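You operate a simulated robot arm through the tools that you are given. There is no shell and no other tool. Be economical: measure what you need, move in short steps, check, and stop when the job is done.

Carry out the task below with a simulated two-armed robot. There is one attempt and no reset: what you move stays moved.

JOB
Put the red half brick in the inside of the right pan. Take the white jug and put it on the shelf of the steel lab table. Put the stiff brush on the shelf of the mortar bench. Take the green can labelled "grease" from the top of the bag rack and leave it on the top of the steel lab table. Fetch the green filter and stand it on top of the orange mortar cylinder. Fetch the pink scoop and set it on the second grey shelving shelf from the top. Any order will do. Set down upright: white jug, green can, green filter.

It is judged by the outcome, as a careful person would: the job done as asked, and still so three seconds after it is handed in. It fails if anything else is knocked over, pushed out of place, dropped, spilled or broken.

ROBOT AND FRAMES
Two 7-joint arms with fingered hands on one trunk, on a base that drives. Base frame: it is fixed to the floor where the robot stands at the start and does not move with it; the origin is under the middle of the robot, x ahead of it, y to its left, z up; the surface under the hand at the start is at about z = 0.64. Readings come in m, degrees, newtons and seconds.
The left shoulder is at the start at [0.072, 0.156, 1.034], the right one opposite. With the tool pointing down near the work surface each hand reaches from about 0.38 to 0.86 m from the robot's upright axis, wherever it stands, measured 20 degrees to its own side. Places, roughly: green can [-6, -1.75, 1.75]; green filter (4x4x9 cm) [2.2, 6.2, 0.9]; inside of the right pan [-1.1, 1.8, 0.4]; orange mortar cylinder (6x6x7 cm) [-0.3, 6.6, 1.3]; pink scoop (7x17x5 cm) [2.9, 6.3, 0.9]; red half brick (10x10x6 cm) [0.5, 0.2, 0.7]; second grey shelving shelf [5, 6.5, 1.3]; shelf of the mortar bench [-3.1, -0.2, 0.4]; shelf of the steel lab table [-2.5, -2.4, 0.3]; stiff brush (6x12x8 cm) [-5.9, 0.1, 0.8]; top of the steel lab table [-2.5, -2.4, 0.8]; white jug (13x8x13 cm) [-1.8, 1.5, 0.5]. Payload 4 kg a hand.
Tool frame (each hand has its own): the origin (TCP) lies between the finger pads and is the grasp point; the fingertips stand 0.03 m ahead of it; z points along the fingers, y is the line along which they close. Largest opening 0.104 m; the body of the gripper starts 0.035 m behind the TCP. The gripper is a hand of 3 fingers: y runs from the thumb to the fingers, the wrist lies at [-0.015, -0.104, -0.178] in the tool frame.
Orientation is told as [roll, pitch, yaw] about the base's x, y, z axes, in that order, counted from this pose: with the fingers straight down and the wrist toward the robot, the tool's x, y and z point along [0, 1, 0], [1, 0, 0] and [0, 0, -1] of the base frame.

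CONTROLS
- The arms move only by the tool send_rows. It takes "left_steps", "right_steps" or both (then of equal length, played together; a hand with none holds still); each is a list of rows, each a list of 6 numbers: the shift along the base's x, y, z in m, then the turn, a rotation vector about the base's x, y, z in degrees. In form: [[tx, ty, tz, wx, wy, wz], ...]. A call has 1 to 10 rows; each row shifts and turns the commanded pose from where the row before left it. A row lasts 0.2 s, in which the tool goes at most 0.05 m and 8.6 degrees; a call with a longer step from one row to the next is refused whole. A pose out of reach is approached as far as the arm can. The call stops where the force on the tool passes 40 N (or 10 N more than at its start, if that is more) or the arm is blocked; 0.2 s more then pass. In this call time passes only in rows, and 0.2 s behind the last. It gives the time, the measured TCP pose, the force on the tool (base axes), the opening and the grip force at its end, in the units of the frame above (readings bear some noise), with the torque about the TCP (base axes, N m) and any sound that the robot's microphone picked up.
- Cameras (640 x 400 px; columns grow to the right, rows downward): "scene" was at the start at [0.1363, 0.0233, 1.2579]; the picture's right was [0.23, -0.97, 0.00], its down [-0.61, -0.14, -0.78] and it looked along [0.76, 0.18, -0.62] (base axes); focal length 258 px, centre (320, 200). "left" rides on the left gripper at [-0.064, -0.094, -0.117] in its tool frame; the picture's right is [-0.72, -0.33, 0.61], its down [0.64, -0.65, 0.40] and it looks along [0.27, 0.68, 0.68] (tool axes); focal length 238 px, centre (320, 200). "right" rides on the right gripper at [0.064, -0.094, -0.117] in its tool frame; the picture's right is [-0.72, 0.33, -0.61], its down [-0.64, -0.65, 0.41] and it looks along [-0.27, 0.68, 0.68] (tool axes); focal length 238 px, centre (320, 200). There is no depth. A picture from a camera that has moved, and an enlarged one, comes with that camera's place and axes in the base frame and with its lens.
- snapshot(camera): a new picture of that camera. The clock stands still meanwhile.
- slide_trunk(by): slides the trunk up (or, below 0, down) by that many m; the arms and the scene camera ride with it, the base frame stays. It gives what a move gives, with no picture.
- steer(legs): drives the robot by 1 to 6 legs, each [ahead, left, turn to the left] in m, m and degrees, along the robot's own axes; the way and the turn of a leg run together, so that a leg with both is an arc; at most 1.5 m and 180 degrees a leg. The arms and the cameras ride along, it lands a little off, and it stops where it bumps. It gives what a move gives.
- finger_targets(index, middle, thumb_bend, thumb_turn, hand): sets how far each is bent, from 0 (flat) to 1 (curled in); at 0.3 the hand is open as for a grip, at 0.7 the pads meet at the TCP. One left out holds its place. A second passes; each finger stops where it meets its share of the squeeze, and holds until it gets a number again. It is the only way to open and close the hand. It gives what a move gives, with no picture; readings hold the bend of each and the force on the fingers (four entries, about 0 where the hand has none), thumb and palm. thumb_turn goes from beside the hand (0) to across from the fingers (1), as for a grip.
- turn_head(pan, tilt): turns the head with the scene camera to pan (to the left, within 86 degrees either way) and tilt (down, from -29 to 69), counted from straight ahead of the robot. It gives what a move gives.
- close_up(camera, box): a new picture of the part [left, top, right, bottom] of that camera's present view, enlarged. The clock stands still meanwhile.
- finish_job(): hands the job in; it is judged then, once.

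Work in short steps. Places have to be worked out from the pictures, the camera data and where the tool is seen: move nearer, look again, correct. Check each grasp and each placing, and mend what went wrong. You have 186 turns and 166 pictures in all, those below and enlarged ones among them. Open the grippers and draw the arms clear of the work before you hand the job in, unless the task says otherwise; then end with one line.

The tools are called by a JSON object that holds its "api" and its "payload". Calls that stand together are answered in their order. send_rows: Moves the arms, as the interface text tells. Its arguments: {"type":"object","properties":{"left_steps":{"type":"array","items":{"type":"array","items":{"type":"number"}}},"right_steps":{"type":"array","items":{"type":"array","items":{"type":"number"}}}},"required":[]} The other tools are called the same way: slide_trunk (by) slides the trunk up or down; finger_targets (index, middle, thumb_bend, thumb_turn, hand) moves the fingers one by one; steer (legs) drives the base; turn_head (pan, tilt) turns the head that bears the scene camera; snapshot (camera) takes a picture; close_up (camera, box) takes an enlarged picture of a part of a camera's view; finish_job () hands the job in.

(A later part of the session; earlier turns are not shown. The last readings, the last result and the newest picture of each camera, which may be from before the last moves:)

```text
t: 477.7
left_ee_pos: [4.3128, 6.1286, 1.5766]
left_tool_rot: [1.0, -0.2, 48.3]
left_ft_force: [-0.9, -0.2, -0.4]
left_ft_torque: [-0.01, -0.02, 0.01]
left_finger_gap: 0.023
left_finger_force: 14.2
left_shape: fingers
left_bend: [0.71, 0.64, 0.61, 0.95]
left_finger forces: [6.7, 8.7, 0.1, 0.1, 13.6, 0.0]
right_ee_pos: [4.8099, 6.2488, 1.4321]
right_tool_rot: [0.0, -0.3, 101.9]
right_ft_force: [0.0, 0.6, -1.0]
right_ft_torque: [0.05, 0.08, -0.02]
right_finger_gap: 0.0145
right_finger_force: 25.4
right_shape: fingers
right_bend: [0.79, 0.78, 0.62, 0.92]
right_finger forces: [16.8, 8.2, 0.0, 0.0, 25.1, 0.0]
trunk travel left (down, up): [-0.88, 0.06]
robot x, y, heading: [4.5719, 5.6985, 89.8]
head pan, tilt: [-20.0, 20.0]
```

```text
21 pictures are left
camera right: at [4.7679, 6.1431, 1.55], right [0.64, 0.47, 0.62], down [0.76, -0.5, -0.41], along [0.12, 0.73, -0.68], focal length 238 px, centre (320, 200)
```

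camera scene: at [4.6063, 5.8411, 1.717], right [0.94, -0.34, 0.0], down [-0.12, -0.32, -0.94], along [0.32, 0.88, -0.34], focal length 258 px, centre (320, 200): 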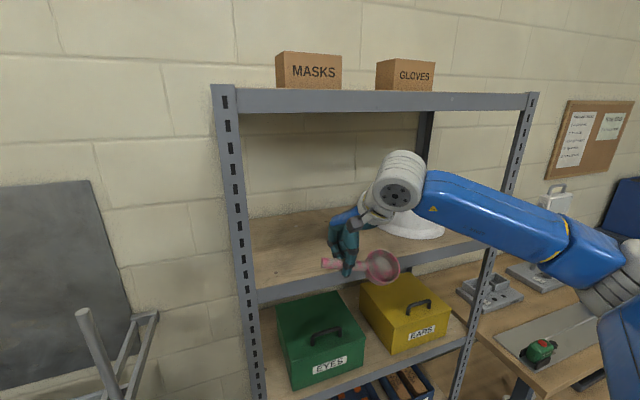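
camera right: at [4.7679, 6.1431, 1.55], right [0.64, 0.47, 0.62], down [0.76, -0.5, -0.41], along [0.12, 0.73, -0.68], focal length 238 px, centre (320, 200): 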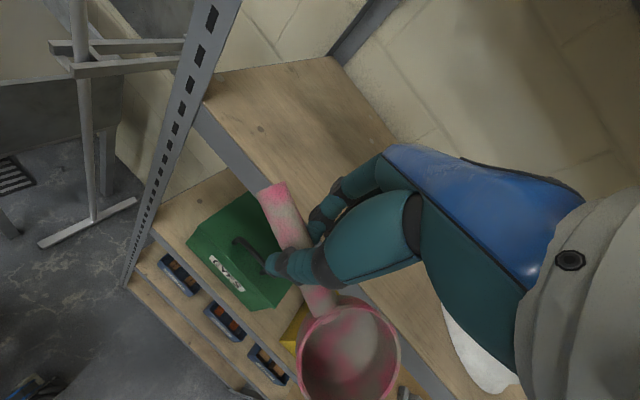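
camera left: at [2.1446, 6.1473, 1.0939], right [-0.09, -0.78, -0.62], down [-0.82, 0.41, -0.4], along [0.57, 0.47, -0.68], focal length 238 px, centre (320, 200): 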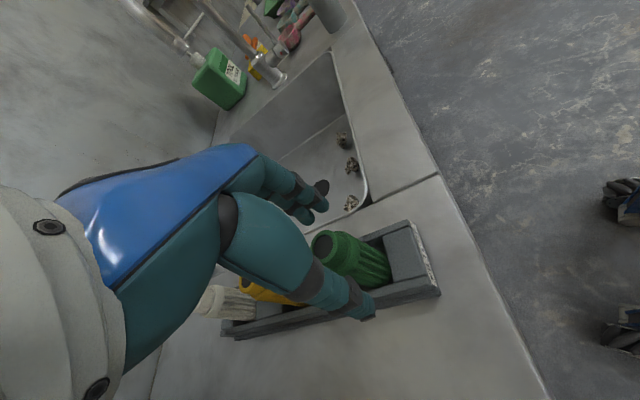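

The shelf front is at y≈6.35, z≈1.30, and the upper shelf lip is at about 1.70. I'll drop slightly, drive 0.1 in, extend 9 cm, then lower gently.

{"api": "steer", "payload": {"legs": [[0.1, 0, 0]]}}

{"api": "send_rows", "payload": {"right_steps": [[0, 0.02, -0.012, 0, 0, 0], [0, 0.035, -0.012, 0, 0, 0], [0, 0.035, 0, 0, 0, 0], [0, 0, -0.015, 0, 0, 0], [0, 0, -0.008, 0, 0, 0], [0, 0, -0.006, 0, 0, 0]]}}

{"api": "snapshot", "payload": {"camera": "right"}}

```text
t: 478.9
left_ee_pos: [4.3069, 6.2102, 1.5819]
left_tool_rot: [1.2, -0.8, 48.5]
left_ft_force: [0.3, -0.1, 0.8]
left_ft_torque: [0.03, 0.0, 0.0]
left_finger_gap: 0.0231
left_finger_force: 14.4
left_shape: fingers
left_bend: [0.71, 0.64, 0.61, 0.95]
left_finger forces: [6.8, 8.8, 0.0, 0.0, 13.6, 0.1]
right_ee_pos: [4.806, 6.3334, 1.4398]
right_tool_rot: [-0.3, -1.0, 102.2]
right_ft_force: [-0.4, -0.1, -0.7]
right_ft_torque: [0.04, 0.04, 0.01]
right_finger_gap: 0.0147
right_finger_force: 24.6
right_shape: fingers
right_bend: [0.79, 0.78, 0.62, 0.92]
right_finger forces: [16.8, 7.9, 0.0, 0.0, 25.0, 0.0]
trunk travel left (down, up): [-0.88, 0.06]
robot x, y, heading: [4.5748, 5.8015, 90.4]
head pan, tilt: [-20.0, 20.0]
```

```text
t: 480.3
left_ee_pos: [4.3069, 6.2279, 1.5771]
left_tool_rot: [0.8, -0.4, 48.5]
left_ft_force: [0.3, -0.2, -1.1]
left_ft_torque: [-0.01, 0.02, -0.02]
left_finger_gap: 0.0232
left_finger_force: 14.6
left_shape: fingers
left_bend: [0.71, 0.64, 0.61, 0.95]
left_finger forces: [6.7, 8.7, 0.1, 0.1, 13.7, 0.1]
right_ee_pos: [4.804, 6.4411, 1.3809]
right_tool_rot: [-0.2, -0.3, 102.3]
right_ft_force: [-0.8, 0.5, 2.0]
right_ft_torque: [-0.05, -0.09, 0.05]
right_finger_gap: 0.0152
right_finger_force: 26.7
right_shape: fingers
right_bend: [0.79, 0.79, 0.63, 0.91]
right_finger forces: [14.4, 12.4, 0.1, 0.0, 25.8, 0.1]
trunk travel left (down, up): [-0.88, 0.06]
robot x, y, heading: [4.5715, 5.7992, 90.0]
head pan, tilt: [-20.0, 20.0]
```

```text
20 pictures are left
camera right: at [4.7634, 6.3343, 1.4973], right [0.63, 0.47, 0.62], down [0.76, -0.5, -0.41], along [0.12, 0.73, -0.67], focal length 238 px, centre (320, 200)
```

right: 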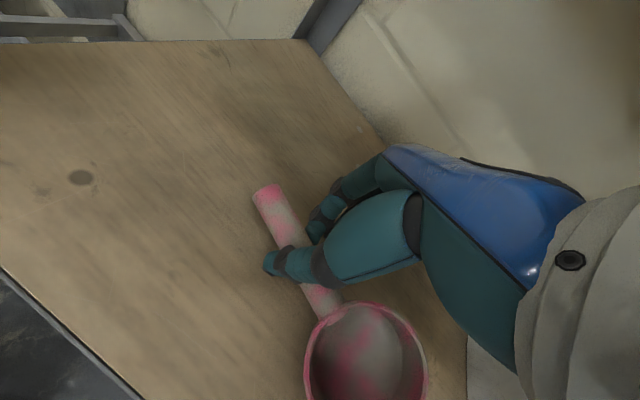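

Contact is starting. I'll lower a little more so the bowl settles, then release and retreat.

{"api": "send_rows", "payload": {"right_steps": [[0, 0, -0.006, 0, 0, 0], [0, 0, -0.006, 0, 0, 0], [0, 0, -0.006, 0, 0, 0]]}}

{"api": "finger_targets", "payload": {"hand": "right", "index": 0.55, "middle": 0.55, "thumb_bend": 0.45}}

{"api": "snapshot", "payload": {"camera": "right"}}

```text
t: 481.1
left_ee_pos: [4.3067, 6.223, 1.5772]
left_tool_rot: [0.8, -0.4, 48.4]
left_ft_force: [-0.3, 0.2, -1.1]
left_ft_torque: [-0.03, 0.02, 0.0]
left_finger_gap: 0.0231
left_finger_force: 14.7
left_shape: fingers
left_bend: [0.71, 0.64, 0.61, 0.95]
left_finger forces: [6.6, 8.7, 0.1, 0.0, 13.6, 0.1]
right_ee_pos: [4.8043, 6.4367, 1.3676]
right_tool_rot: [-0.2, -0.8, 102.1]
right_ft_force: [1.3, 4.2, 18.9]
right_ft_torque: [-0.18, 0.07, -0.08]
right_finger_gap: 0.0141
right_finger_force: 26.4
right_shape: fingers
right_bend: [0.79, 0.79, 0.66, 0.91]
right_finger forces: [21.2, 8.1, 0.0, 0.0, 23.4, 0.0]
trunk travel left (down, up): [-0.88, 0.06]
robot x, y, heading: [4.5743, 5.7965, 90.1]
head pan, tilt: [-20.0, 20.0]
```

```text
t: 482.1
left_ee_pos: [4.3014, 6.2219, 1.5767]
left_tool_rot: [0.8, -0.6, 48.5]
left_ft_force: [0.3, -0.5, 0.2]
left_ft_torque: [0.04, -0.03, 0.0]
left_finger_gap: 0.0231
left_finger_force: 14.4
left_shape: fingers
left_bend: [0.71, 0.64, 0.61, 0.95]
left_finger forces: [6.7, 8.7, 0.0, 0.0, 13.6, 0.0]
right_ee_pos: [4.7994, 6.436, 1.3671]
right_tool_rot: [-0.3, -0.7, 102.2]
right_ft_force: [-3.3, 0.8, 24.1]
right_ft_torque: [0.69, 0.38, 0.13]
right_finger_gap: 0.0533
right_finger_force: 12.2
right_shape: fingers
right_bend: [0.54, 0.55, 0.45, 0.97]
right_finger forces: [16.0, 8.6, 0.0, 0.0, 0.0, 0.0]
trunk travel left (down, up): [-0.88, 0.06]
robot x, y, heading: [4.5725, 5.7989, 90.0]
head pan, tilt: [-20.0, 20.0]
```

```text
19 pictures are left
camera right: at [4.7585, 6.3294, 1.4838], right [0.63, 0.46, 0.62], down [0.77, -0.5, -0.41], along [0.12, 0.73, -0.67], focal length 238 px, centre (320, 200)
```

right: 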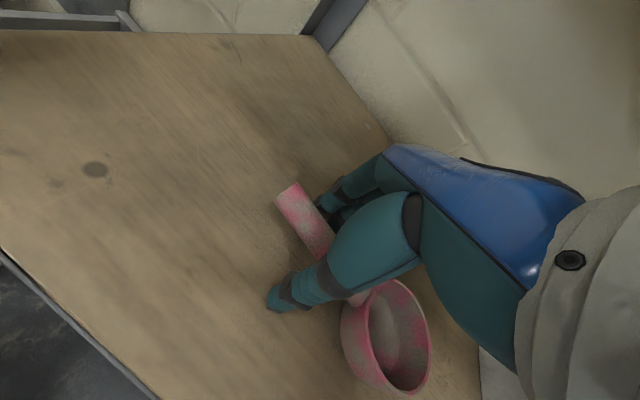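

The scoop is resting on the shelf. I'll open wider, rise about 4.5 cm and back out over the handle.

{"api": "finger_targets", "payload": {"hand": "right", "index": 0.38, "middle": 0.38, "thumb_bend": 0.36}}

{"api": "send_rows", "payload": {"right_steps": [[0, 0, 0.015, 0, 0, 0], [0, 0, 0.02, 0, 0, 0], [0, 0, 0.015, 0, 0, 0], [0, 0, 0.008, 0, 0, 0], [0, -0.03, 0, 0, 0, 0], [0, -0.04, 0, 0, 0, 0], [0, -0.04, 0, 0, 0, 0]]}}

{"api": "steer", "payload": {"legs": [[-0.35, 0, 0]]}}

{"api": "snapshot", "payload": {"camera": "scene"}}

```text
t: 483.1
left_ee_pos: [4.3052, 6.2232, 1.5771]
left_tool_rot: [0.8, -0.4, 48.5]
left_ft_force: [-0.2, 0.4, -0.4]
left_ft_torque: [0.02, 0.01, 0.01]
left_finger_gap: 0.0229
left_finger_force: 14.8
left_shape: fingers
left_bend: [0.71, 0.64, 0.61, 0.95]
left_finger forces: [6.5, 8.6, 0.0, 0.1, 13.7, 0.0]
right_ee_pos: [4.8023, 6.4353, 1.3647]
right_tool_rot: [-0.3, -0.4, 102.1]
right_ft_force: [-0.8, -6.5, 14.9]
right_ft_torque: [0.34, 0.02, 0.04]
right_finger_gap: 0.0851
right_finger_force: 7.2
right_shape: fingers
right_bend: [0.39, 0.41, 0.36, 0.97]
right_finger forces: [2.2, 12.2, 0.0, 0.0, 0.5, 0.0]
trunk travel left (down, up): [-0.88, 0.06]
robot x, y, heading: [4.5724, 5.7956, 90.2]
head pan, tilt: [-20.0, 20.0]
```

```text
t: 484.7
left_ee_pos: [4.3085, 6.2231, 1.5786]
left_tool_rot: [1.1, -0.3, 48.6]
left_ft_force: [1.5, -0.7, -0.1]
left_ft_torque: [0.01, 0.0, 0.0]
left_finger_gap: 0.023
left_finger_force: 14.2
left_shape: fingers
left_bend: [0.71, 0.64, 0.61, 0.95]
left_finger forces: [6.7, 8.7, 0.0, 0.1, 13.7, 0.0]
right_ee_pos: [4.8098, 6.3263, 1.4219]
right_tool_rot: [-0.1, -0.5, 102.2]
right_ft_force: [-0.4, -0.1, 0.2]
right_ft_torque: [0.0, 0.02, -0.01]
right_finger_gap: 0.0859
right_finger_force: 0.0
right_shape: fingers
right_bend: [0.38, 0.38, 0.36, 0.97]
right_finger forces: [0.1, 0.1, 0.0, 0.0, 0.0, 0.0]
trunk travel left (down, up): [-0.88, 0.06]
robot x, y, heading: [4.5752, 5.8021, 90.3]
head pan, tilt: [-20.0, 20.0]
```

```text
t: 486.9
left_ee_pos: [4.3085, 5.8898, 1.5746]
left_tool_rot: [0.7, -0.1, 48.3]
left_ft_force: [0.3, -0.1, -1.5]
left_ft_torque: [-0.03, 0.03, -0.04]
left_finger_gap: 0.0227
left_finger_force: 14.5
left_shape: fingers
left_bend: [0.71, 0.64, 0.61, 0.95]
left_finger forces: [6.5, 8.7, 0.0, 0.0, 13.6, 0.1]
right_ee_pos: [4.8093, 5.991, 1.4189]
right_tool_rot: [-0.1, -0.1, 102.0]
right_ft_force: [-0.3, -0.7, -0.5]
right_ft_torque: [-0.01, 0.01, 0.03]
right_finger_gap: 0.0859
right_finger_force: 0.0
right_shape: fingers
right_bend: [0.38, 0.38, 0.36, 0.97]
right_finger forces: [0.0, 0.0, 0.0, 0.1, 0.1, 0.0]
trunk travel left (down, up): [-0.88, 0.06]
robot x, y, heading: [4.5745, 5.4558, 89.9]
head pan, tilt: [-20.0, 20.0]
```

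```text
18 pictures are left
camera scene: at [4.6028, 5.6052, 1.7163], right [0.94, -0.34, 0.0], down [-0.12, -0.33, -0.94], along [0.32, 0.88, -0.35], focal length 258 px, centre (320, 200)
```

scene: 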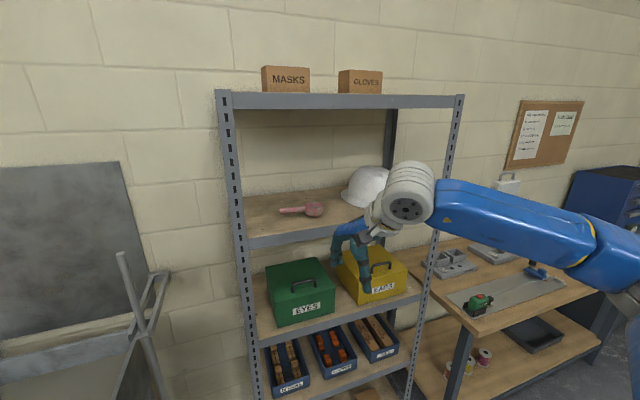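

The scoop lies on the second shelf next to the helmet. Last comes the filter onto the orange cylinder on the wall shelf: strafe west along the north wall and look.

{"api": "steer", "payload": {"legs": [[0, 1.5, 0], [0, 1.5, 0], [0, 1.35, 0]]}}

{"api": "turn_head", "payload": {"pan": 10, "tilt": 20}}

{"api": "snapshot", "payload": {"camera": "scene"}}

```text
t: 507.5
left_ee_pos: [0.0174, 5.9444, 1.5765]
left_tool_rot: [0.9, -0.3, 46.9]
left_ft_force: [0.0, 0.1, -0.4]
left_ft_torque: [-0.03, 0.02, 0.01]
left_finger_gap: 0.0231
left_finger_force: 14.8
left_shape: fingers
left_bend: [0.71, 0.64, 0.61, 0.95]
left_finger forces: [6.7, 8.7, 0.0, 0.1, 13.5, 0.1]
right_ee_pos: [0.5194, 6.0344, 1.4209]
right_tool_rot: [-0.2, -0.3, 100.5]
right_ft_force: [-0.3, 0.1, -0.5]
right_ft_torque: [0.02, -0.01, -0.01]
right_finger_gap: 0.0857
right_finger_force: 0.0
right_shape: fingers
right_bend: [0.38, 0.38, 0.36, 0.97]
right_finger forces: [0.1, 0.0, 0.1, 0.1, 0.1, 0.1]
trunk travel left (down, up): [-0.88, 0.06]
robot x, y, heading: [0.2672, 5.5117, 88.3]
head pan, tilt: [-20.0, 20.0]
```

```text
t: 508.5
left_ee_pos: [0.016, 5.9437, 1.577]
left_tool_rot: [0.8, -0.3, 46.9]
left_ft_force: [0.5, -0.2, 0.1]
left_ft_torque: [0.01, -0.01, -0.03]
left_finger_gap: 0.0232
left_finger_force: 14.0
left_shape: fingers
left_bend: [0.71, 0.64, 0.61, 0.95]
left_finger forces: [6.7, 8.7, 0.0, 0.1, 13.5, 0.0]
right_ee_pos: [0.5168, 6.0328, 1.4213]
right_tool_rot: [-0.2, -0.4, 100.5]
right_ft_force: [0.1, 0.8, 0.2]
right_ft_torque: [0.0, 0.0, -0.01]
right_finger_gap: 0.086
right_finger_force: 0.1
right_shape: fingers
right_bend: [0.38, 0.38, 0.36, 0.97]
right_finger forces: [0.0, 0.0, 0.0, 0.0, 0.0, 0.0]
trunk travel left (down, up): [-0.88, 0.06]
robot x, y, heading: [0.2661, 5.5146, 88.6]
head pan, tilt: [10.0, 20.0]
```

```text
17 pictures are left
camera scene: at [0.2542, 5.6599, 1.7168], right [0.99, 0.15, 0.0], down [0.05, -0.34, -0.94], along [-0.14, 0.93, -0.34], focal length 258 px, centre (320, 200)
```

scene: 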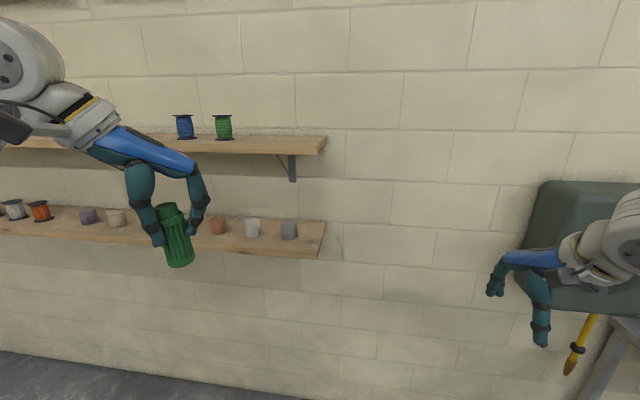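

I see the mortar cylinders on the lower wall shelf. I'll zoom in to identify the orange one and the spacing to the upper shelf.

{"api": "close_up", "payload": {"camera": "scene", "box": [0, 100, 340, 290]}}

```text
1.88 times, centred on (170, 195) of scene
camera zoom: at [0.2542, 5.6599, 1.7168], right [0.99, 0.15, 0.0], down [0.05, -0.34, -0.94], along [-0.14, 0.93, -0.34], focal length 486 px, centre (602, 209)
```

zoom: 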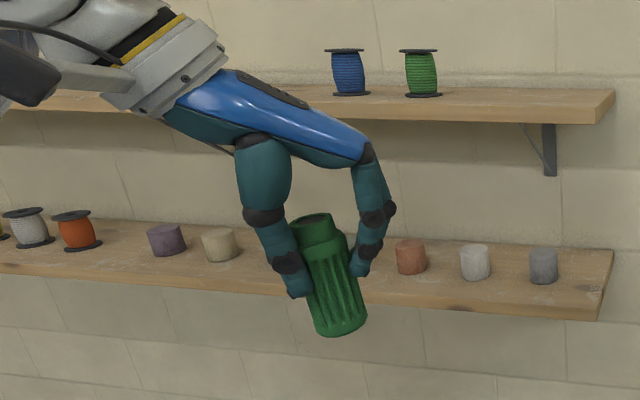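

The filter is vertical in the hand, and the orange cylinder is at about (-0.33, 6.587) with its top at about 1.274. But the upper shelf (z≈1.575, front y≈6.47) would hit my wrist with a straight-down hand. I'll set the filter on a clear bit of the sink counter and regrasp it with the hand tilted forward 45°.

{"api": "steer", "payload": {"legs": [[0, -1.4, 0], [0, -0.69, 1.2]]}}

{"api": "slide_trunk", "payload": {"by": -0.3}}

{"api": "send_rows", "payload": {"left_steps": [[0, 0.02, -0.04, 0, 0, 0], [0, 0.02, -0.04, 0, 0, 0], [0, 0.02, -0.04, 0, 0, 0], [0, 0.01, -0.04, 0, 0, 0]], "right_steps": [[0, -0.025, 0.02, 0, 0, 0], [0, -0.025, 0.02, 0, 0, 0], [0, -0.025, 0.02, 0, 0, 0], [0, -0.02, 0.0, 0, 0, 0]]}}

{"api": "turn_head", "payload": {"pan": 10, "tilt": 45}}

{"api": "snapshot", "payload": {"camera": "scene"}}

```text
t: 518.8
left_ee_pos: [2.0532, 5.9411, 1.5759]
left_tool_rot: [0.9, -0.2, 50.8]
left_ft_force: [0.1, 0.3, -0.4]
left_ft_torque: [0.02, 0.0, 0.02]
left_finger_gap: 0.0229
left_finger_force: 14.6
left_shape: fingers
left_bend: [0.71, 0.64, 0.61, 0.95]
left_finger forces: [6.8, 8.7, 0.1, 0.0, 13.3, 0.1]
right_ee_pos: [2.5491, 6.0625, 1.4219]
right_tool_rot: [-0.2, -0.4, 104.4]
right_ft_force: [-0.8, -0.7, 0.8]
right_ft_torque: [0.0, -0.01, 0.03]
right_finger_gap: 0.0859
right_finger_force: 0.0
right_shape: fingers
right_bend: [0.38, 0.38, 0.36, 0.97]
right_finger forces: [0.0, 0.0, 0.1, 0.0, 0.0, 0.1]
trunk travel left (down, up): [-0.88, 0.06]
robot x, y, heading: [2.3349, 5.5263, 92.2]
head pan, tilt: [10.0, 20.0]
```

```text
t: 521.8
left_ee_pos: [2.0548, 5.9382, 1.2783]
left_tool_rot: [1.1, -0.4, 50.7]
left_ft_force: [-0.7, 0.7, -0.4]
left_ft_torque: [0.05, -0.05, 0.03]
left_finger_gap: 0.0226
left_finger_force: 14.2
left_shape: fingers
left_bend: [0.71, 0.64, 0.61, 0.95]
left_finger forces: [6.6, 8.7, 0.0, 0.0, 13.3, 0.1]
right_ee_pos: [2.5505, 6.0627, 1.1222]
right_tool_rot: [-0.2, -0.4, 104.5]
right_ft_force: [0.3, -0.3, -0.1]
right_ft_torque: [0.0, 0.01, -0.02]
right_finger_gap: 0.0858
right_finger_force: 0.1
right_shape: fingers
right_bend: [0.38, 0.38, 0.36, 0.97]
right_finger forces: [0.1, 0.1, 0.0, 0.0, 0.1, 0.0]
trunk travel left (down, up): [-0.58, 0.36]
robot x, y, heading: [2.335, 5.5263, 92.1]
head pan, tilt: [10.0, 20.0]
```

```text
t: 522.8
left_ee_pos: [2.0543, 6.0091, 1.1189]
left_tool_rot: [1.1, -0.6, 50.7]
left_ft_force: [0.5, 0.0, -0.8]
left_ft_torque: [-0.01, 0.0, 0.04]
left_finger_gap: 0.0227
left_finger_force: 14.7
left_shape: fingers
left_bend: [0.71, 0.64, 0.61, 0.95]
left_finger forces: [6.5, 8.5, 0.0, 0.0, 13.4, 0.0]
right_ee_pos: [2.5506, 5.9666, 1.1832]
right_tool_rot: [-0.3, -0.7, 104.4]
right_ft_force: [-1.3, 0.2, 0.4]
right_ft_torque: [0.0, -0.01, 0.0]
right_finger_gap: 0.0858
right_finger_force: 0.1
right_shape: fingers
right_bend: [0.38, 0.38, 0.36, 0.97]
right_finger forces: [0.0, 0.0, 0.1, 0.0, 0.1, 0.0]
trunk travel left (down, up): [-0.58, 0.36]
robot x, y, heading: [2.3342, 5.5283, 92.5]
head pan, tilt: [10.0, 20.0]
```

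```text
t: 523.6
left_ee_pos: [2.0539, 6.0097, 1.1185]
left_tool_rot: [1.0, -0.3, 50.7]
left_ft_force: [0.5, -0.2, 0.3]
left_ft_torque: [0.0, 0.01, 0.02]
left_finger_gap: 0.0226
left_finger_force: 14.6
left_shape: fingers
left_bend: [0.71, 0.64, 0.61, 0.95]
left_finger forces: [6.5, 8.6, 0.1, 0.0, 13.3, 0.1]
right_ee_pos: [2.551, 5.9682, 1.1815]
right_tool_rot: [-0.3, -0.5, 104.3]
right_ft_force: [0.5, 0.0, 0.0]
right_ft_torque: [0.0, 0.03, 0.0]
right_finger_gap: 0.0857
right_finger_force: 0.1
right_shape: fingers
right_bend: [0.38, 0.38, 0.36, 0.97]
right_finger forces: [0.0, 0.1, 0.1, 0.1, 0.0, 0.0]
trunk travel left (down, up): [-0.58, 0.36]
robot x, y, heading: [2.3381, 5.5298, 92.4]
head pan, tilt: [10.0, 45.0]
```

```text
15 pictures are left
camera scene: at [2.3146, 5.6611, 1.3783], right [0.98, 0.21, 0.0], down [0.15, -0.69, -0.71], along [-0.15, 0.69, -0.71], focal length 258 px, centre (320, 200)
```

scene: 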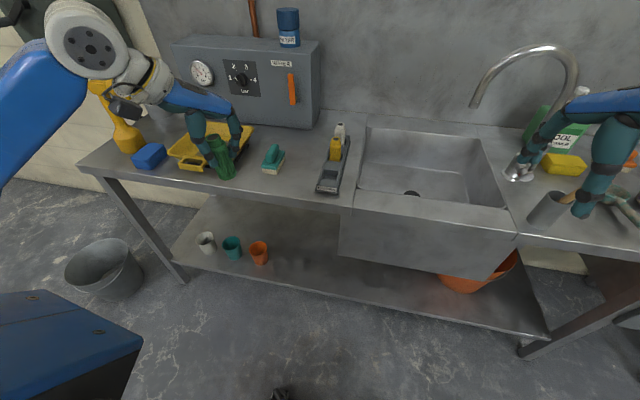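

The clear spot between the brush and the filter tray is (2.115, 6.20). I'll drive in and lower the filter there.

{"api": "steer", "payload": {"legs": [[0.12, -0.05, 0]]}}

{"api": "send_rows", "payload": {"left_steps": [[0.008, 0.035, -0.03, 0, 0, 0], [0.007, 0.035, -0.03, 0, 0, 0], [0, 0, -0.04, 0, 0, 0], [0, 0, -0.04, 0, 0, 0], [0, 0, -0.03, 0, 0, 0]]}}

{"api": "close_up", "payload": {"camera": "scene", "box": [200, 90, 380, 220]}}

```text
t: 524.9
left_ee_pos: [2.0903, 6.131, 1.118]
left_tool_rot: [0.6, -0.7, 50.8]
left_ft_force: [-0.8, -0.5, 0.7]
left_ft_torque: [0.02, -0.06, -0.02]
left_finger_gap: 0.0224
left_finger_force: 14.0
left_shape: fingers
left_bend: [0.71, 0.64, 0.61, 0.95]
left_finger forces: [6.5, 8.7, 0.0, 0.1, 13.3, 0.0]
right_ee_pos: [2.5867, 6.0908, 1.1858]
right_tool_rot: [-0.7, -0.4, 104.5]
right_ft_force: [-0.2, -0.2, 0.1]
right_ft_torque: [-0.01, -0.05, -0.02]
right_finger_gap: 0.0855
right_finger_force: 0.1
right_shape: fingers
right_bend: [0.38, 0.38, 0.36, 0.97]
right_finger forces: [0.0, 0.1, 0.0, 0.1, 0.1, 0.0]
trunk travel left (down, up): [-0.58, 0.36]
robot x, y, heading: [2.3766, 5.6491, 92.4]
head pan, tilt: [10.0, 45.0]
```

```text
t: 526.1
left_ee_pos: [2.1135, 6.2016, 0.9489]
left_tool_rot: [1.1, -0.3, 50.8]
left_ft_force: [0.7, -0.1, -0.7]
left_ft_torque: [-0.03, 0.01, 0.04]
left_finger_gap: 0.0223
left_finger_force: 14.2
left_shape: fingers
left_bend: [0.71, 0.64, 0.61, 0.95]
left_finger forces: [6.3, 8.7, 0.0, 0.0, 13.2, 0.1]
right_ee_pos: [2.5969, 6.093, 1.1824]
right_tool_rot: [0.0, -0.5, 104.4]
right_ft_force: [1.1, 0.2, 0.1]
right_ft_torque: [0.01, 0.04, 0.01]
right_finger_gap: 0.0856
right_finger_force: 0.0
right_shape: fingers
right_bend: [0.38, 0.38, 0.36, 0.97]
right_finger forces: [0.0, 0.1, 0.0, 0.0, 0.0, 0.0]
trunk travel left (down, up): [-0.58, 0.36]
robot x, y, heading: [2.379, 5.6502, 92.4]
head pan, tilt: [10.0, 45.0]
```

```text
3.08 times, centred on (290, 155) of scene
camera zoom: at [2.3609, 5.7855, 1.3782], right [0.98, 0.21, 0.0], down [0.15, -0.69, -0.71], along [-0.15, 0.69, -0.71], focal length 795 px, centre (412, 338)
```

zoom: 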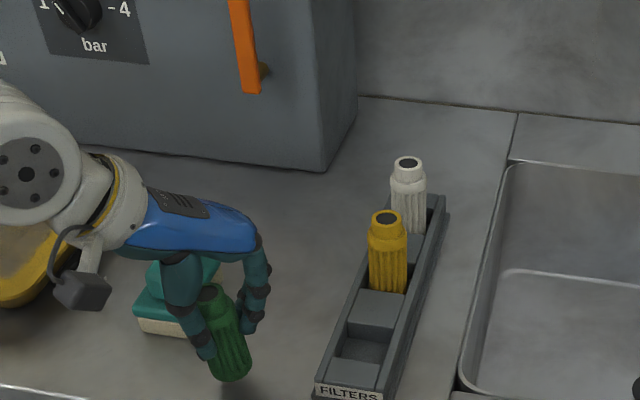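

It's clear of the neighbours. I'll lower in small steps to contact.

{"api": "send_rows", "payload": {"left_steps": [[0, 0, -0.01, 0, 0, 0], [0, 0, -0.006, 0, 0, 0], [0, 0, -0.005, 0, 0, 0], [0, 0, -0.004, 0, 0, 0]]}}

```text
t: 527.1
left_ee_pos: [2.1152, 6.2009, 0.9288]
left_tool_rot: [1.3, -0.6, 50.7]
left_ft_force: [2.2, 3.2, 18.8]
left_ft_torque: [0.01, -0.02, 0.0]
left_finger_gap: 0.0205
left_finger_force: 17.1
left_shape: fingers
left_bend: [0.71, 0.64, 0.62, 0.95]
left_finger forces: [7.5, 12.1, 0.1, 0.1, 14.6, 0.0]
right_ee_pos: [2.5972, 6.0907, 1.1827]
right_tool_rot: [-0.1, -0.7, 104.6]
right_ft_force: [-0.3, -0.3, -0.4]
right_ft_torque: [0.02, -0.01, -0.02]
right_finger_gap: 0.0859
right_finger_force: 0.1
right_shape: fingers
right_bend: [0.38, 0.38, 0.36, 0.97]
right_finger forces: [0.0, 0.1, 0.0, 0.0, 0.1, 0.0]
trunk travel left (down, up): [-0.58, 0.36]
robot x, y, heading: [2.3777, 5.652, 92.3]
head pan, tilt: [10.0, 45.0]
```

The filter stands on the counter. I'll release it, rise clear, then tilt the hand 42° forward about its closing axis.

{"api": "send_rows", "payload": {"left_steps": [[0, 0, 0.002, 0, 0, 0]]}}

{"api": "finger_targets", "payload": {"hand": "left", "index": 0.42, "middle": 0.42, "thumb_bend": 0.42}}

{"api": "send_rows", "payload": {"left_steps": [[0, 0, 0.02, 0, 0, 0], [0, 0, 0.035, 0, 0, 0], [0, 0, 0.035, 0, 0, 0], [0, 0, 0.03, 0, 0, 0], [0.01, -0.01, 0, 5.3, 6.5, 0], [0.01, -0.01, 0, 5.3, 6.5, 0], [0.01, -0.01, 0, 5.3, 6.5, 0], [0.01, -0.01, 0, 5.3, 6.5, 0], [0.01, 0, 0, 5.3, 6.5, 0]]}}

{"api": "snapshot", "payload": {"camera": "left"}}

{"api": "close_up", "payload": {"camera": "scene", "box": [180, 70, 380, 240]}}

```text
t: 527.5
left_ee_pos: [2.1149, 6.2012, 0.9285]
left_tool_rot: [1.1, -0.4, 50.8]
left_ft_force: [2.0, 4.2, 18.3]
left_ft_torque: [0.07, -0.03, -0.02]
left_finger_gap: 0.0209
left_finger_force: 17.0
left_shape: fingers
left_bend: [0.71, 0.64, 0.62, 0.95]
left_finger forces: [7.5, 12.9, 0.1, 0.0, 13.9, 0.0]
right_ee_pos: [2.5982, 6.0903, 1.1822]
right_tool_rot: [-0.2, -0.6, 104.5]
right_ft_force: [-0.6, -0.6, 0.1]
right_ft_torque: [0.05, -0.03, 0.03]
right_finger_gap: 0.0857
right_finger_force: 0.0
right_shape: fingers
right_bend: [0.38, 0.38, 0.36, 0.97]
right_finger forces: [0.0, 0.0, 0.0, 0.0, 0.0, 0.0]
trunk travel left (down, up): [-0.58, 0.36]
robot x, y, heading: [2.3773, 5.6508, 92.5]
head pan, tilt: [10.0, 45.0]
```

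```text
t: 528.5
left_ee_pos: [2.1142, 6.2016, 0.9257]
left_tool_rot: [1.0, -0.4, 50.9]
left_ft_force: [-0.6, -0.3, -0.2]
left_ft_torque: [-0.01, -0.02, -0.01]
left_finger_gap: 0.0722
left_finger_force: 0.2
left_shape: fingers
left_bend: [0.42, 0.42, 0.42, 0.97]
left_finger forces: [0.0, 0.0, 0.0, 0.0, 0.1, 0.0]
right_ee_pos: [2.5947, 6.0929, 1.1833]
right_tool_rot: [-0.3, -0.5, 104.5]
right_ft_force: [0.2, -0.4, -0.3]
right_ft_torque: [-0.02, 0.0, -0.01]
right_finger_gap: 0.0859
right_finger_force: 0.0
right_shape: fingers
right_bend: [0.38, 0.38, 0.36, 0.97]
right_finger forces: [0.0, 0.1, 0.0, 0.0, 0.1, 0.0]
trunk travel left (down, up): [-0.58, 0.36]
robot x, y, heading: [2.377, 5.6503, 92.5]
head pan, tilt: [10.0, 45.0]
```

```text
t: 530.5
left_ee_pos: [2.1645, 6.1629, 1.0445]
left_tool_rot: [43.1, -0.2, 50.6]
left_ft_force: [0.2, -0.4, -0.1]
left_ft_torque: [-0.03, 0.0, 0.0]
left_finger_gap: 0.0724
left_finger_force: 0.1
left_shape: fingers
left_bend: [0.42, 0.42, 0.42, 0.97]
left_finger forces: [0.0, 0.0, 0.0, 0.0, 0.0, 0.0]
right_ee_pos: [2.5961, 6.0923, 1.1833]
right_tool_rot: [-0.1, -0.5, 104.4]
right_ft_force: [0.4, 0.6, 0.4]
right_ft_torque: [0.01, -0.01, -0.01]
right_finger_gap: 0.0859
right_finger_force: 0.1
right_shape: fingers
right_bend: [0.38, 0.38, 0.36, 0.97]
right_finger forces: [0.1, 0.1, 0.0, 0.0, 0.0, 0.0]
trunk travel left (down, up): [-0.58, 0.36]
robot x, y, heading: [2.3791, 5.6494, 92.7]
head pan, tilt: [10.0, 45.0]
```

```text
13 pictures are left
camera left: at [2.2042, 6.0101, 1.0883], right [-0.12, -0.32, -0.94], down [-0.99, -0.03, 0.14], along [-0.07, 0.95, -0.31], focal length 238 px, centre (320, 200)
```

left: 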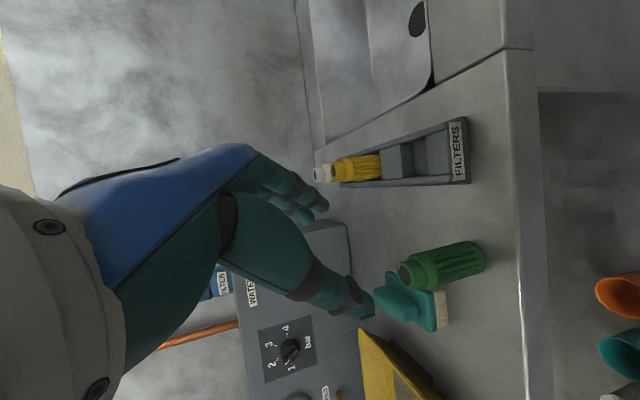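

```text
2.35 times, centred on (280, 155) of scene
camera zoom: at [2.3601, 5.7851, 1.3782], right [0.98, 0.22, 0.0], down [0.15, -0.69, -0.71], along [-0.15, 0.69, -0.71], focal length 608 px, centre (414, 306)
```

zoom: 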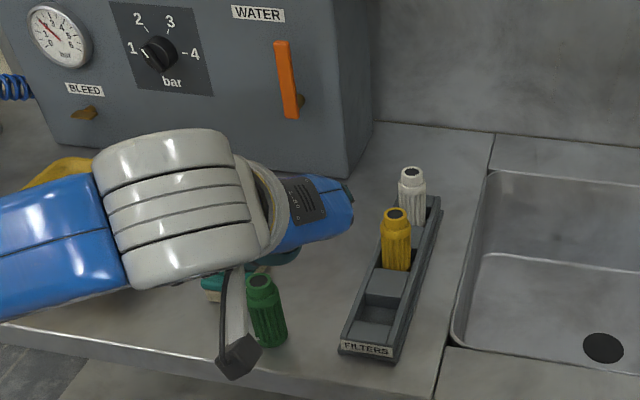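

The tilt works. The filter stands upright at (2.110, 6.199). I'll offset the hand onto its approach line and advance along the finger direction.

{"api": "send_rows", "payload": {"left_steps": [[0.02, -0.025, -0.0295, 0, 0, 0], [-0.0185, 0.015, -0.0256, 0, 0, 0], [-0.0185, 0.015, -0.0256, 0, 0, 0], [-0.0185, 0.015, -0.0256, 0, 0, 0]]}}

{"api": "snapshot", "payload": {"camera": "left"}}

```text
t: 531.5
left_ee_pos: [2.1295, 6.1835, 0.9414]
left_tool_rot: [42.9, -0.3, 50.5]
left_ft_force: [0.0, 0.2, -0.3]
left_ft_torque: [-0.03, -0.03, -0.03]
left_finger_gap: 0.0723
left_finger_force: 0.1
left_shape: fingers
left_bend: [0.42, 0.42, 0.42, 0.97]
left_finger forces: [0.0, 0.0, 0.0, 0.0, 0.1, 0.0]
right_ee_pos: [2.594, 6.092, 1.1824]
right_tool_rot: [-0.2, -0.4, 104.5]
right_ft_force: [-0.4, -0.1, 0.2]
right_ft_torque: [-0.05, -0.02, -0.02]
right_finger_gap: 0.086
right_finger_force: 0.0
right_shape: fingers
right_bend: [0.38, 0.38, 0.36, 0.97]
right_finger forces: [0.0, 0.1, 0.0, 0.0, 0.0, 0.1]
trunk travel left (down, up): [-0.58, 0.36]
robot x, y, heading: [2.3764, 5.6527, 92.5]
head pan, tilt: [10.0, 45.0]
```

```text
11 pictures are left
camera left: at [2.1677, 6.0301, 0.9835], right [-0.12, -0.32, -0.94], down [-0.99, -0.03, 0.14], along [-0.07, 0.95, -0.31], focal length 238 px, centre (320, 200)
```

left: 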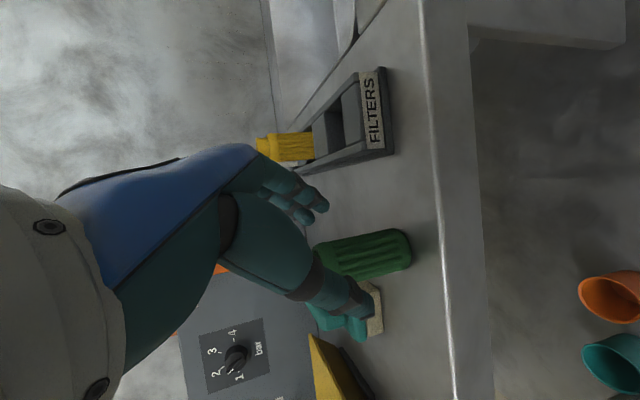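

The filter is between thumb and fingers, about 1 cm toward the thumb. I'll correct, advance the last 3.5 cm and close.

{"api": "send_rows", "payload": {"left_steps": [[-0.005, -0.006, 0, 0, 0, 0], [-0.0095, 0.0078, -0.0132, 0, 0, 0], [-0.0095, 0.0078, -0.0132, 0, 0, 0]]}}

{"api": "finger_targets", "payload": {"hand": "left", "index": 0.68, "middle": 0.68, "thumb_bend": 0.68}}

{"api": "snapshot", "payload": {"camera": "left"}}

```text
t: 532.3
left_ee_pos: [2.1049, 6.1921, 0.9145]
left_tool_rot: [42.9, -0.3, 50.4]
left_ft_force: [0.2, -0.9, -0.3]
left_ft_torque: [0.02, 0.01, 0.01]
left_finger_gap: 0.0725
left_finger_force: 0.1
left_shape: fingers
left_bend: [0.42, 0.42, 0.42, 0.97]
left_finger forces: [0.1, 0.1, 0.1, 0.0, 0.0, 0.0]
right_ee_pos: [2.5949, 6.0924, 1.1834]
right_tool_rot: [-0.2, -0.5, 104.5]
right_ft_force: [1.3, -0.5, 0.3]
right_ft_torque: [0.01, -0.03, 0.01]
right_finger_gap: 0.0859
right_finger_force: 0.1
right_shape: fingers
right_bend: [0.38, 0.38, 0.36, 0.97]
right_finger forces: [0.0, 0.1, 0.1, 0.1, 0.0, 0.1]
trunk travel left (down, up): [-0.58, 0.36]
robot x, y, heading: [2.3793, 5.6504, 92.4]
head pan, tilt: [10.0, 45.0]
```

```text
t: 533.3
left_ee_pos: [2.1051, 6.1934, 0.9146]
left_tool_rot: [43.0, -0.1, 50.5]
left_ft_force: [0.0, 1.1, 0.9]
left_ft_torque: [-0.02, 0.03, 0.01]
left_finger_gap: 0.0294
left_finger_force: 8.8
left_shape: fingers
left_bend: [0.59, 0.66, 0.6, 0.97]
left_finger forces: [6.7, 2.0, 0.0, 0.0, 8.7, 0.0]
right_ee_pos: [2.5941, 6.0911, 1.1828]
right_tool_rot: [-0.2, -0.5, 104.5]
right_ft_force: [0.4, 0.7, 0.4]
right_ft_torque: [0.02, 0.01, -0.04]
right_finger_gap: 0.0855
right_finger_force: 0.1
right_shape: fingers
right_bend: [0.38, 0.38, 0.36, 0.97]
right_finger forces: [0.1, 0.0, 0.0, 0.0, 0.0, 0.0]
trunk travel left (down, up): [-0.58, 0.36]
robot x, y, heading: [2.3764, 5.6514, 92.6]
head pan, tilt: [10.0, 45.0]
```

```text
10 pictures are left
camera left: at [2.1444, 6.0392, 0.9567], right [-0.12, -0.32, -0.94], down [-0.99, -0.03, 0.14], along [-0.07, 0.95, -0.31], focal length 238 px, centre (320, 200)
```

left: 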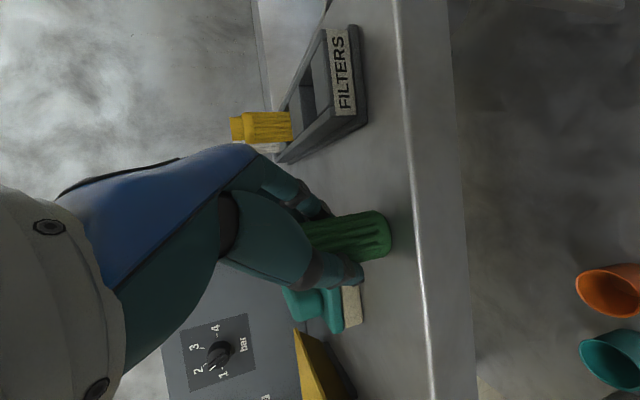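

The filter is gripped again and upright (base about 5.3 cm below the TCP). I'll tighten, lift with the trunk, back out and return to the wall shelf.

{"api": "finger_targets", "payload": {"hand": "left", "index": 0.74, "middle": 0.74, "thumb_bend": 0.74}}

{"api": "slide_trunk", "payload": {"by": 0.33}}

{"api": "steer", "payload": {"legs": [[-0.2, 0, -2.5], [0, 1.3, 0], [0, 1.1, 0]]}}

{"api": "send_rows", "payload": {"left_steps": [[0, 0, 0.03, 0, 0, 0], [0, 0, 0.03, 0, 0, 0], [0, 0, 0.03, 0, 0, 0], [0, 0, 0.03, 0, 0, 0], [0, 0, 0.03, 0, 0, 0]]}}

{"api": "turn_head", "payload": {"pan": 20, "tilt": 22}}

{"api": "snapshot", "payload": {"camera": "scene"}}

```text
t: 534.3
left_ee_pos: [2.1067, 6.1923, 0.9152]
left_tool_rot: [43.1, -0.3, 50.5]
left_ft_force: [-0.5, 0.2, 4.2]
left_ft_torque: [0.02, 0.02, -0.01]
left_finger_gap: 0.0286
left_finger_force: 17.5
left_shape: fingers
left_bend: [0.59, 0.72, 0.6, 0.96]
left_finger forces: [12.2, 6.8, 0.0, 0.1, 16.4, 0.0]
right_ee_pos: [2.5949, 6.0913, 1.1824]
right_tool_rot: [-0.2, -0.5, 104.4]
right_ft_force: [-0.3, 0.4, -0.1]
right_ft_torque: [-0.01, -0.01, 0.01]
right_finger_gap: 0.0859
right_finger_force: 0.1
right_shape: fingers
right_bend: [0.38, 0.38, 0.36, 0.97]
right_finger forces: [0.0, 0.0, 0.0, 0.0, 0.0, 0.0]
trunk travel left (down, up): [-0.58, 0.36]
robot x, y, heading: [2.3778, 5.6519, 92.1]
head pan, tilt: [10.0, 45.0]
```

```text
t: 537.6
left_ee_pos: [2.1045, 6.1929, 1.2435]
left_tool_rot: [43.0, -0.3, 50.6]
left_ft_force: [0.2, -0.2, -0.1]
left_ft_torque: [-0.01, 0.04, 0.01]
left_finger_gap: 0.0284
left_finger_force: 17.2
left_shape: fingers
left_bend: [0.59, 0.72, 0.59, 0.96]
left_finger forces: [11.4, 5.8, 0.0, 0.0, 16.9, 0.0]
right_ee_pos: [2.5933, 6.0915, 1.5124]
right_tool_rot: [-0.2, -0.5, 104.6]
right_ft_force: [-0.1, 0.1, 1.0]
right_ft_torque: [0.03, -0.01, 0.01]
right_finger_gap: 0.0859
right_finger_force: 0.1
right_shape: fingers
right_bend: [0.38, 0.38, 0.36, 0.97]
right_finger forces: [0.0, 0.1, 0.1, 0.0, 0.1, 0.0]
trunk travel left (down, up): [-0.91, 0.03]
robot x, y, heading: [2.3809, 5.6538, 92.5]
head pan, tilt: [10.0, 45.0]
```

```text
t: 550.5
left_ee_pos: [-0.2635, 6.0321, 1.2436]
left_tool_rot: [43.0, -0.2, 47.6]
left_ft_force: [0.4, 1.5, -0.9]
left_ft_torque: [0.0, -0.01, 0.02]
left_finger_gap: 0.0283
left_finger_force: 17.0
left_shape: fingers
left_bend: [0.59, 0.72, 0.59, 0.96]
left_finger forces: [11.4, 5.9, 0.1, 0.0, 16.9, 0.1]
right_ee_pos: [0.2214, 5.9047, 1.5127]
right_tool_rot: [-0.1, -0.5, 101.5]
right_ft_force: [-0.1, 0.3, 0.5]
right_ft_torque: [-0.03, 0.03, 0.0]
right_finger_gap: 0.0858
right_finger_force: 0.0
right_shape: fingers
right_bend: [0.38, 0.38, 0.36, 0.97]
right_finger forces: [0.0, 0.1, 0.1, 0.0, 0.1, 0.1]
trunk travel left (down, up): [-0.91, 0.03]
robot x, y, heading: [-0.0202, 5.4746, 89.1]
head pan, tilt: [10.0, 45.0]
```

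```text
t: 551.8
left_ee_pos: [-0.2643, 6.0286, 1.3949]
left_tool_rot: [42.9, -0.2, 47.5]
left_ft_force: [-0.4, -0.8, -0.9]
left_ft_torque: [-0.01, 0.03, -0.04]
left_finger_gap: 0.0284
left_finger_force: 16.7
left_shape: fingers
left_bend: [0.59, 0.72, 0.6, 0.96]
left_finger forces: [11.3, 5.8, 0.0, 0.0, 16.9, 0.0]
right_ee_pos: [0.2193, 5.9037, 1.5135]
right_tool_rot: [-0.2, -0.6, 101.5]
right_ft_force: [0.2, -0.5, 0.3]
right_ft_torque: [0.01, -0.04, -0.02]
right_finger_gap: 0.0857
right_finger_force: 0.1
right_shape: fingers
right_bend: [0.38, 0.38, 0.36, 0.97]
right_finger forces: [0.0, 0.1, 0.0, 0.0, 0.0, 0.0]
trunk travel left (down, up): [-0.91, 0.03]
robot x, y, heading: [-0.0163, 5.4727, 89.6]
head pan, tilt: [10.0, 45.0]
```

```text
t: 552.6
left_ee_pos: [-0.2651, 6.03, 1.3956]
left_tool_rot: [43.0, -0.3, 47.6]
left_ft_force: [0.0, -0.2, -0.4]
left_ft_torque: [-0.01, -0.01, -0.04]
left_finger_gap: 0.0283
left_finger_force: 17.4
left_shape: fingers
left_bend: [0.59, 0.72, 0.6, 0.96]
left_finger forces: [11.3, 5.8, 0.0, 0.0, 17.0, 0.0]
right_ee_pos: [0.2194, 5.905, 1.5131]
right_tool_rot: [-0.1, -0.6, 101.5]
right_ft_force: [0.1, -0.7, 0.0]
right_ft_torque: [0.01, -0.01, -0.01]
right_finger_gap: 0.0858
right_finger_force: 0.1
right_shape: fingers
right_bend: [0.38, 0.38, 0.36, 0.97]
right_finger forces: [0.0, 0.0, 0.0, 0.0, 0.0, 0.1]
trunk travel left (down, up): [-0.91, 0.03]
robot x, y, heading: [-0.0243, 5.4766, 89.2]
head pan, tilt: [20.0, 22.0]
```

```text
9 pictures are left
camera scene: at [-0.0504, 5.6188, 1.7436], right [0.94, 0.33, 0.0], down [0.12, -0.36, -0.93], along [-0.31, 0.87, -0.38], focal length 258 px, centre (320, 200)
```

scene: 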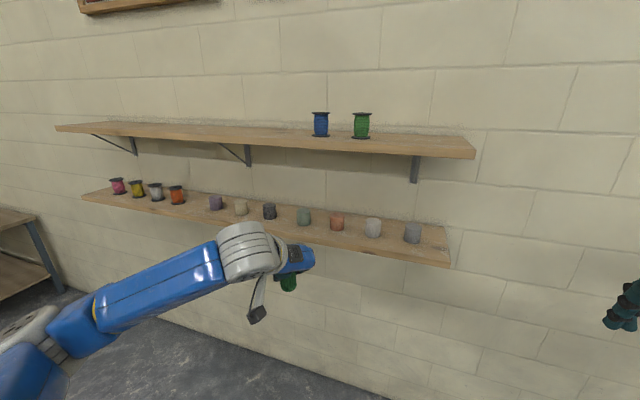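

The orange cylinder is the third from the right, at about (-0.315, 6.565) with its top at about 1.28. I'll drive in with the filter 6 cm above that height and look close.

{"api": "steer", "payload": {"legs": [[0.4, 0.05, 0]]}}

{"api": "snapshot", "payload": {"camera": "left"}}

{"api": "close_up", "payload": {"camera": "scene", "box": [180, 140, 420, 300]}}

```text
t: 555.1
left_ee_pos: [-0.308, 6.4222, 1.3975]
left_tool_rot: [43.2, -0.4, 47.6]
left_ft_force: [0.1, 0.6, -0.8]
left_ft_torque: [-0.03, 0.01, -0.02]
left_finger_gap: 0.0285
left_finger_force: 17.2
left_shape: fingers
left_bend: [0.59, 0.72, 0.6, 0.96]
left_finger forces: [11.3, 5.9, 0.0, 0.0, 16.8, 0.0]
right_ee_pos: [0.1761, 6.2957, 1.5134]
right_tool_rot: [-0.3, -0.8, 101.3]
right_ft_force: [-0.7, -0.1, -0.2]
right_ft_torque: [0.0, 0.0, -0.01]
right_finger_gap: 0.0856
right_finger_force: 0.0
right_shape: fingers
right_bend: [0.38, 0.38, 0.36, 0.97]
right_finger forces: [0.0, 0.0, 0.0, 0.0, 0.0, 0.0]
trunk travel left (down, up): [-0.91, 0.03]
robot x, y, heading: [-0.0657, 5.8721, 89.1]
head pan, tilt: [20.0, 22.0]
```

```text
8 pictures are left
camera left: at [-0.2771, 6.2669, 1.4394], right [-0.14, -0.31, -0.94], down [-0.99, 0.02, 0.14], along [-0.02, 0.95, -0.31], focal length 238 px, centre (320, 200)
```

left: 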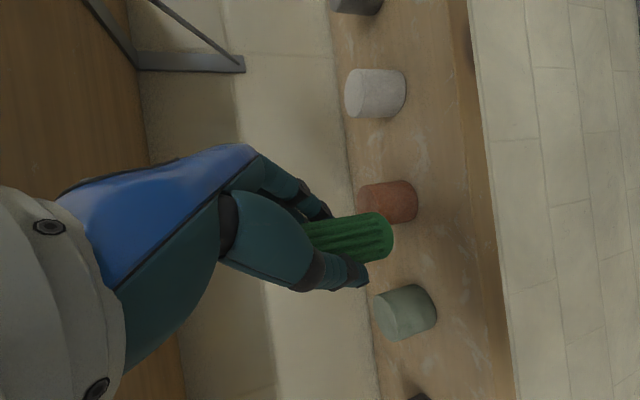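

```text
2.50 times, centred on (300, 220) of scene
camera zoom: at [-0.0937, 6.0094, 1.7442], right [0.94, 0.33, 0.0], down [0.12, -0.35, -0.93], along [-0.31, 0.88, -0.37], focal length 646 px, centre (370, 150)
```

zoom: 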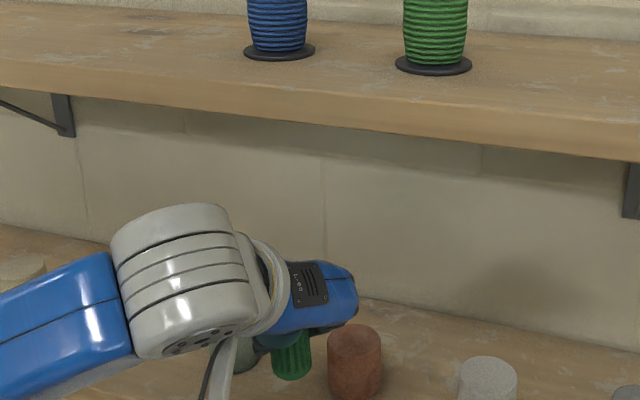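

Close views agree: the cylinder is at (-0.303, 6.562), top 1.279; the filter base is at (-0.314, 6.426, 1.344) with a slight lean. I'll correct the lean by 4°, move over it and lower partway.

{"api": "send_rows", "payload": {"left_steps": [[0.002, 0.034, 0, 0, -4, 0], [0.002, 0.034, 0, 0, 0, 0], [0.002, 0.034, 0, 0, 0, 0], [0.003, 0.034, 0, 0, 0, 0], [0, 0, -0.02, 0, 0, 0], [0, 0, -0.015, 0, 0, 0]]}}

{"api": "snapshot", "payload": {"camera": "left"}}

{"api": "close_up", "payload": {"camera": "scene", "box": [230, 170, 430, 310]}}

```text
t: 556.5
left_ee_pos: [-0.3035, 6.5608, 1.3611]
left_tool_rot: [40.1, -3.2, 47.5]
left_ft_force: [1.0, 0.4, 0.4]
left_ft_torque: [-0.01, -0.04, -0.02]
left_finger_gap: 0.0284
left_finger_force: 17.3
left_shape: fingers
left_bend: [0.59, 0.72, 0.6, 0.96]
left_finger forces: [11.4, 5.8, 0.0, 0.0, 17.0, 0.0]
right_ee_pos: [0.1731, 6.2972, 1.5141]
right_tool_rot: [-0.3, -0.8, 101.3]
right_ft_force: [-0.1, -0.8, -0.2]
right_ft_torque: [-0.01, -0.02, -0.02]
right_finger_gap: 0.0858
right_finger_force: 0.1
right_shape: fingers
right_bend: [0.38, 0.38, 0.36, 0.97]
right_finger forces: [0.0, 0.1, 0.0, 0.0, 0.0, 0.1]
trunk travel left (down, up): [-0.91, 0.03]
robot x, y, heading: [-0.0655, 5.8716, 89.2]
head pan, tilt: [20.0, 22.0]
```

```text
6 pictures are left
camera left: at [-0.2746, 6.4064, 1.4044], right [-0.07, -0.31, -0.95], down [-1.0, 0.02, 0.07], along [0.0, 0.95, -0.31], focal length 238 px, centre (320, 200)
```

left: 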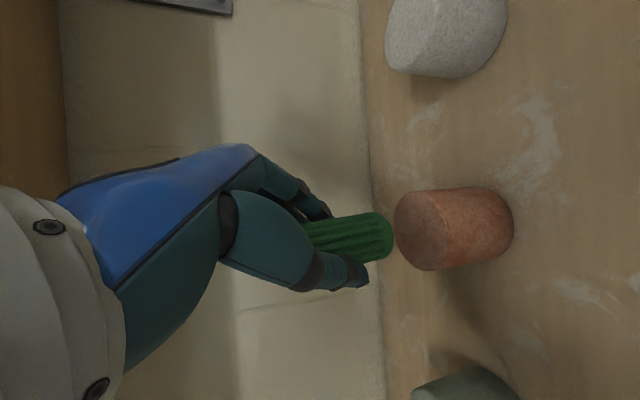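

```text
2.86 times, centred on (330, 240) of scene
camera zoom: at [-0.0966, 6.0148, 1.7437], right [0.94, 0.33, 0.0], down [0.12, -0.36, -0.93], along [-0.31, 0.87, -0.38], focal length 738 px, centre (291, 86)
```

zoom: 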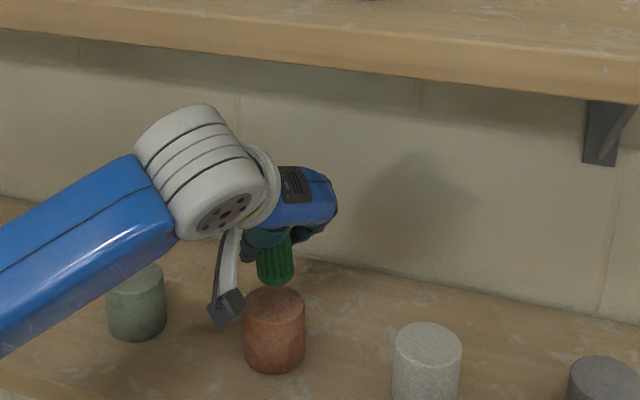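

The filter base and cylinder axis coincide within about 5 mm in both views, with 3 cm to go. I'll lower gently.

{"api": "send_rows", "payload": {"left_steps": [[0, -0.003, -0.012, 0, 0, 0], [0, 0, -0.008, 0, 0, 0], [0, 0, -0.004, 0, 0, 0], [0, 0, -0.002, 0, 0, 0]]}}

```text
t: 557.5
left_ee_pos: [-0.2981, 6.5563, 1.3376]
left_tool_rot: [40.1, -3.1, 47.5]
left_ft_force: [-0.1, 2.6, 7.7]
left_ft_torque: [0.04, 0.05, -0.01]
left_finger_gap: 0.0282
left_finger_force: 18.8
left_shape: fingers
left_bend: [0.59, 0.72, 0.6, 0.96]
left_finger forces: [12.3, 8.2, 0.1, 0.1, 16.5, 0.0]
right_ee_pos: [0.1754, 6.2965, 1.514]
right_tool_rot: [-0.2, -0.7, 101.3]
right_ft_force: [-0.7, -0.2, 0.3]
right_ft_torque: [0.0, 0.0, -0.05]
right_finger_gap: 0.0857
right_finger_force: 0.2
right_shape: fingers
right_bend: [0.38, 0.38, 0.36, 0.97]
right_finger forces: [0.1, 0.1, 0.1, 0.0, 0.1, 0.0]
trunk travel left (down, up): [-0.91, 0.03]
robot x, y, heading: [-0.065, 5.8721, 89.3]
head pan, tilt: [20.0, 22.0]
```

Contact at 8 N. I'll check the seating before releasing.

{"api": "close_up", "payload": {"camera": "scene", "box": [260, 200, 380, 290]}}

```text
4.44 times, centred on (320, 245) of scene
camera zoom: at [-0.0945, 6.0138, 1.7439], right [0.94, 0.33, 0.0], down [0.12, -0.35, -0.93], along [-0.31, 0.87, -0.38], focal length 1148 px, centre (320, 0)
```

zoom: 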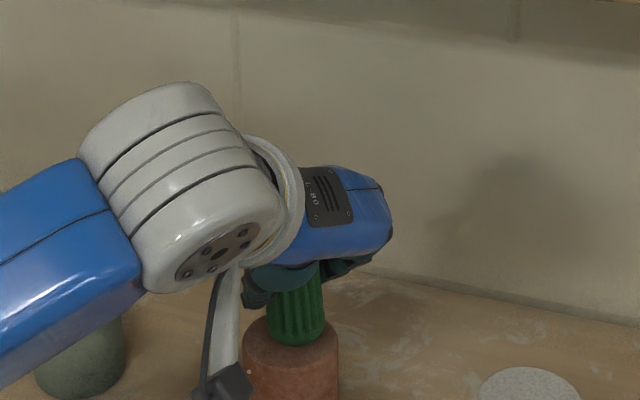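

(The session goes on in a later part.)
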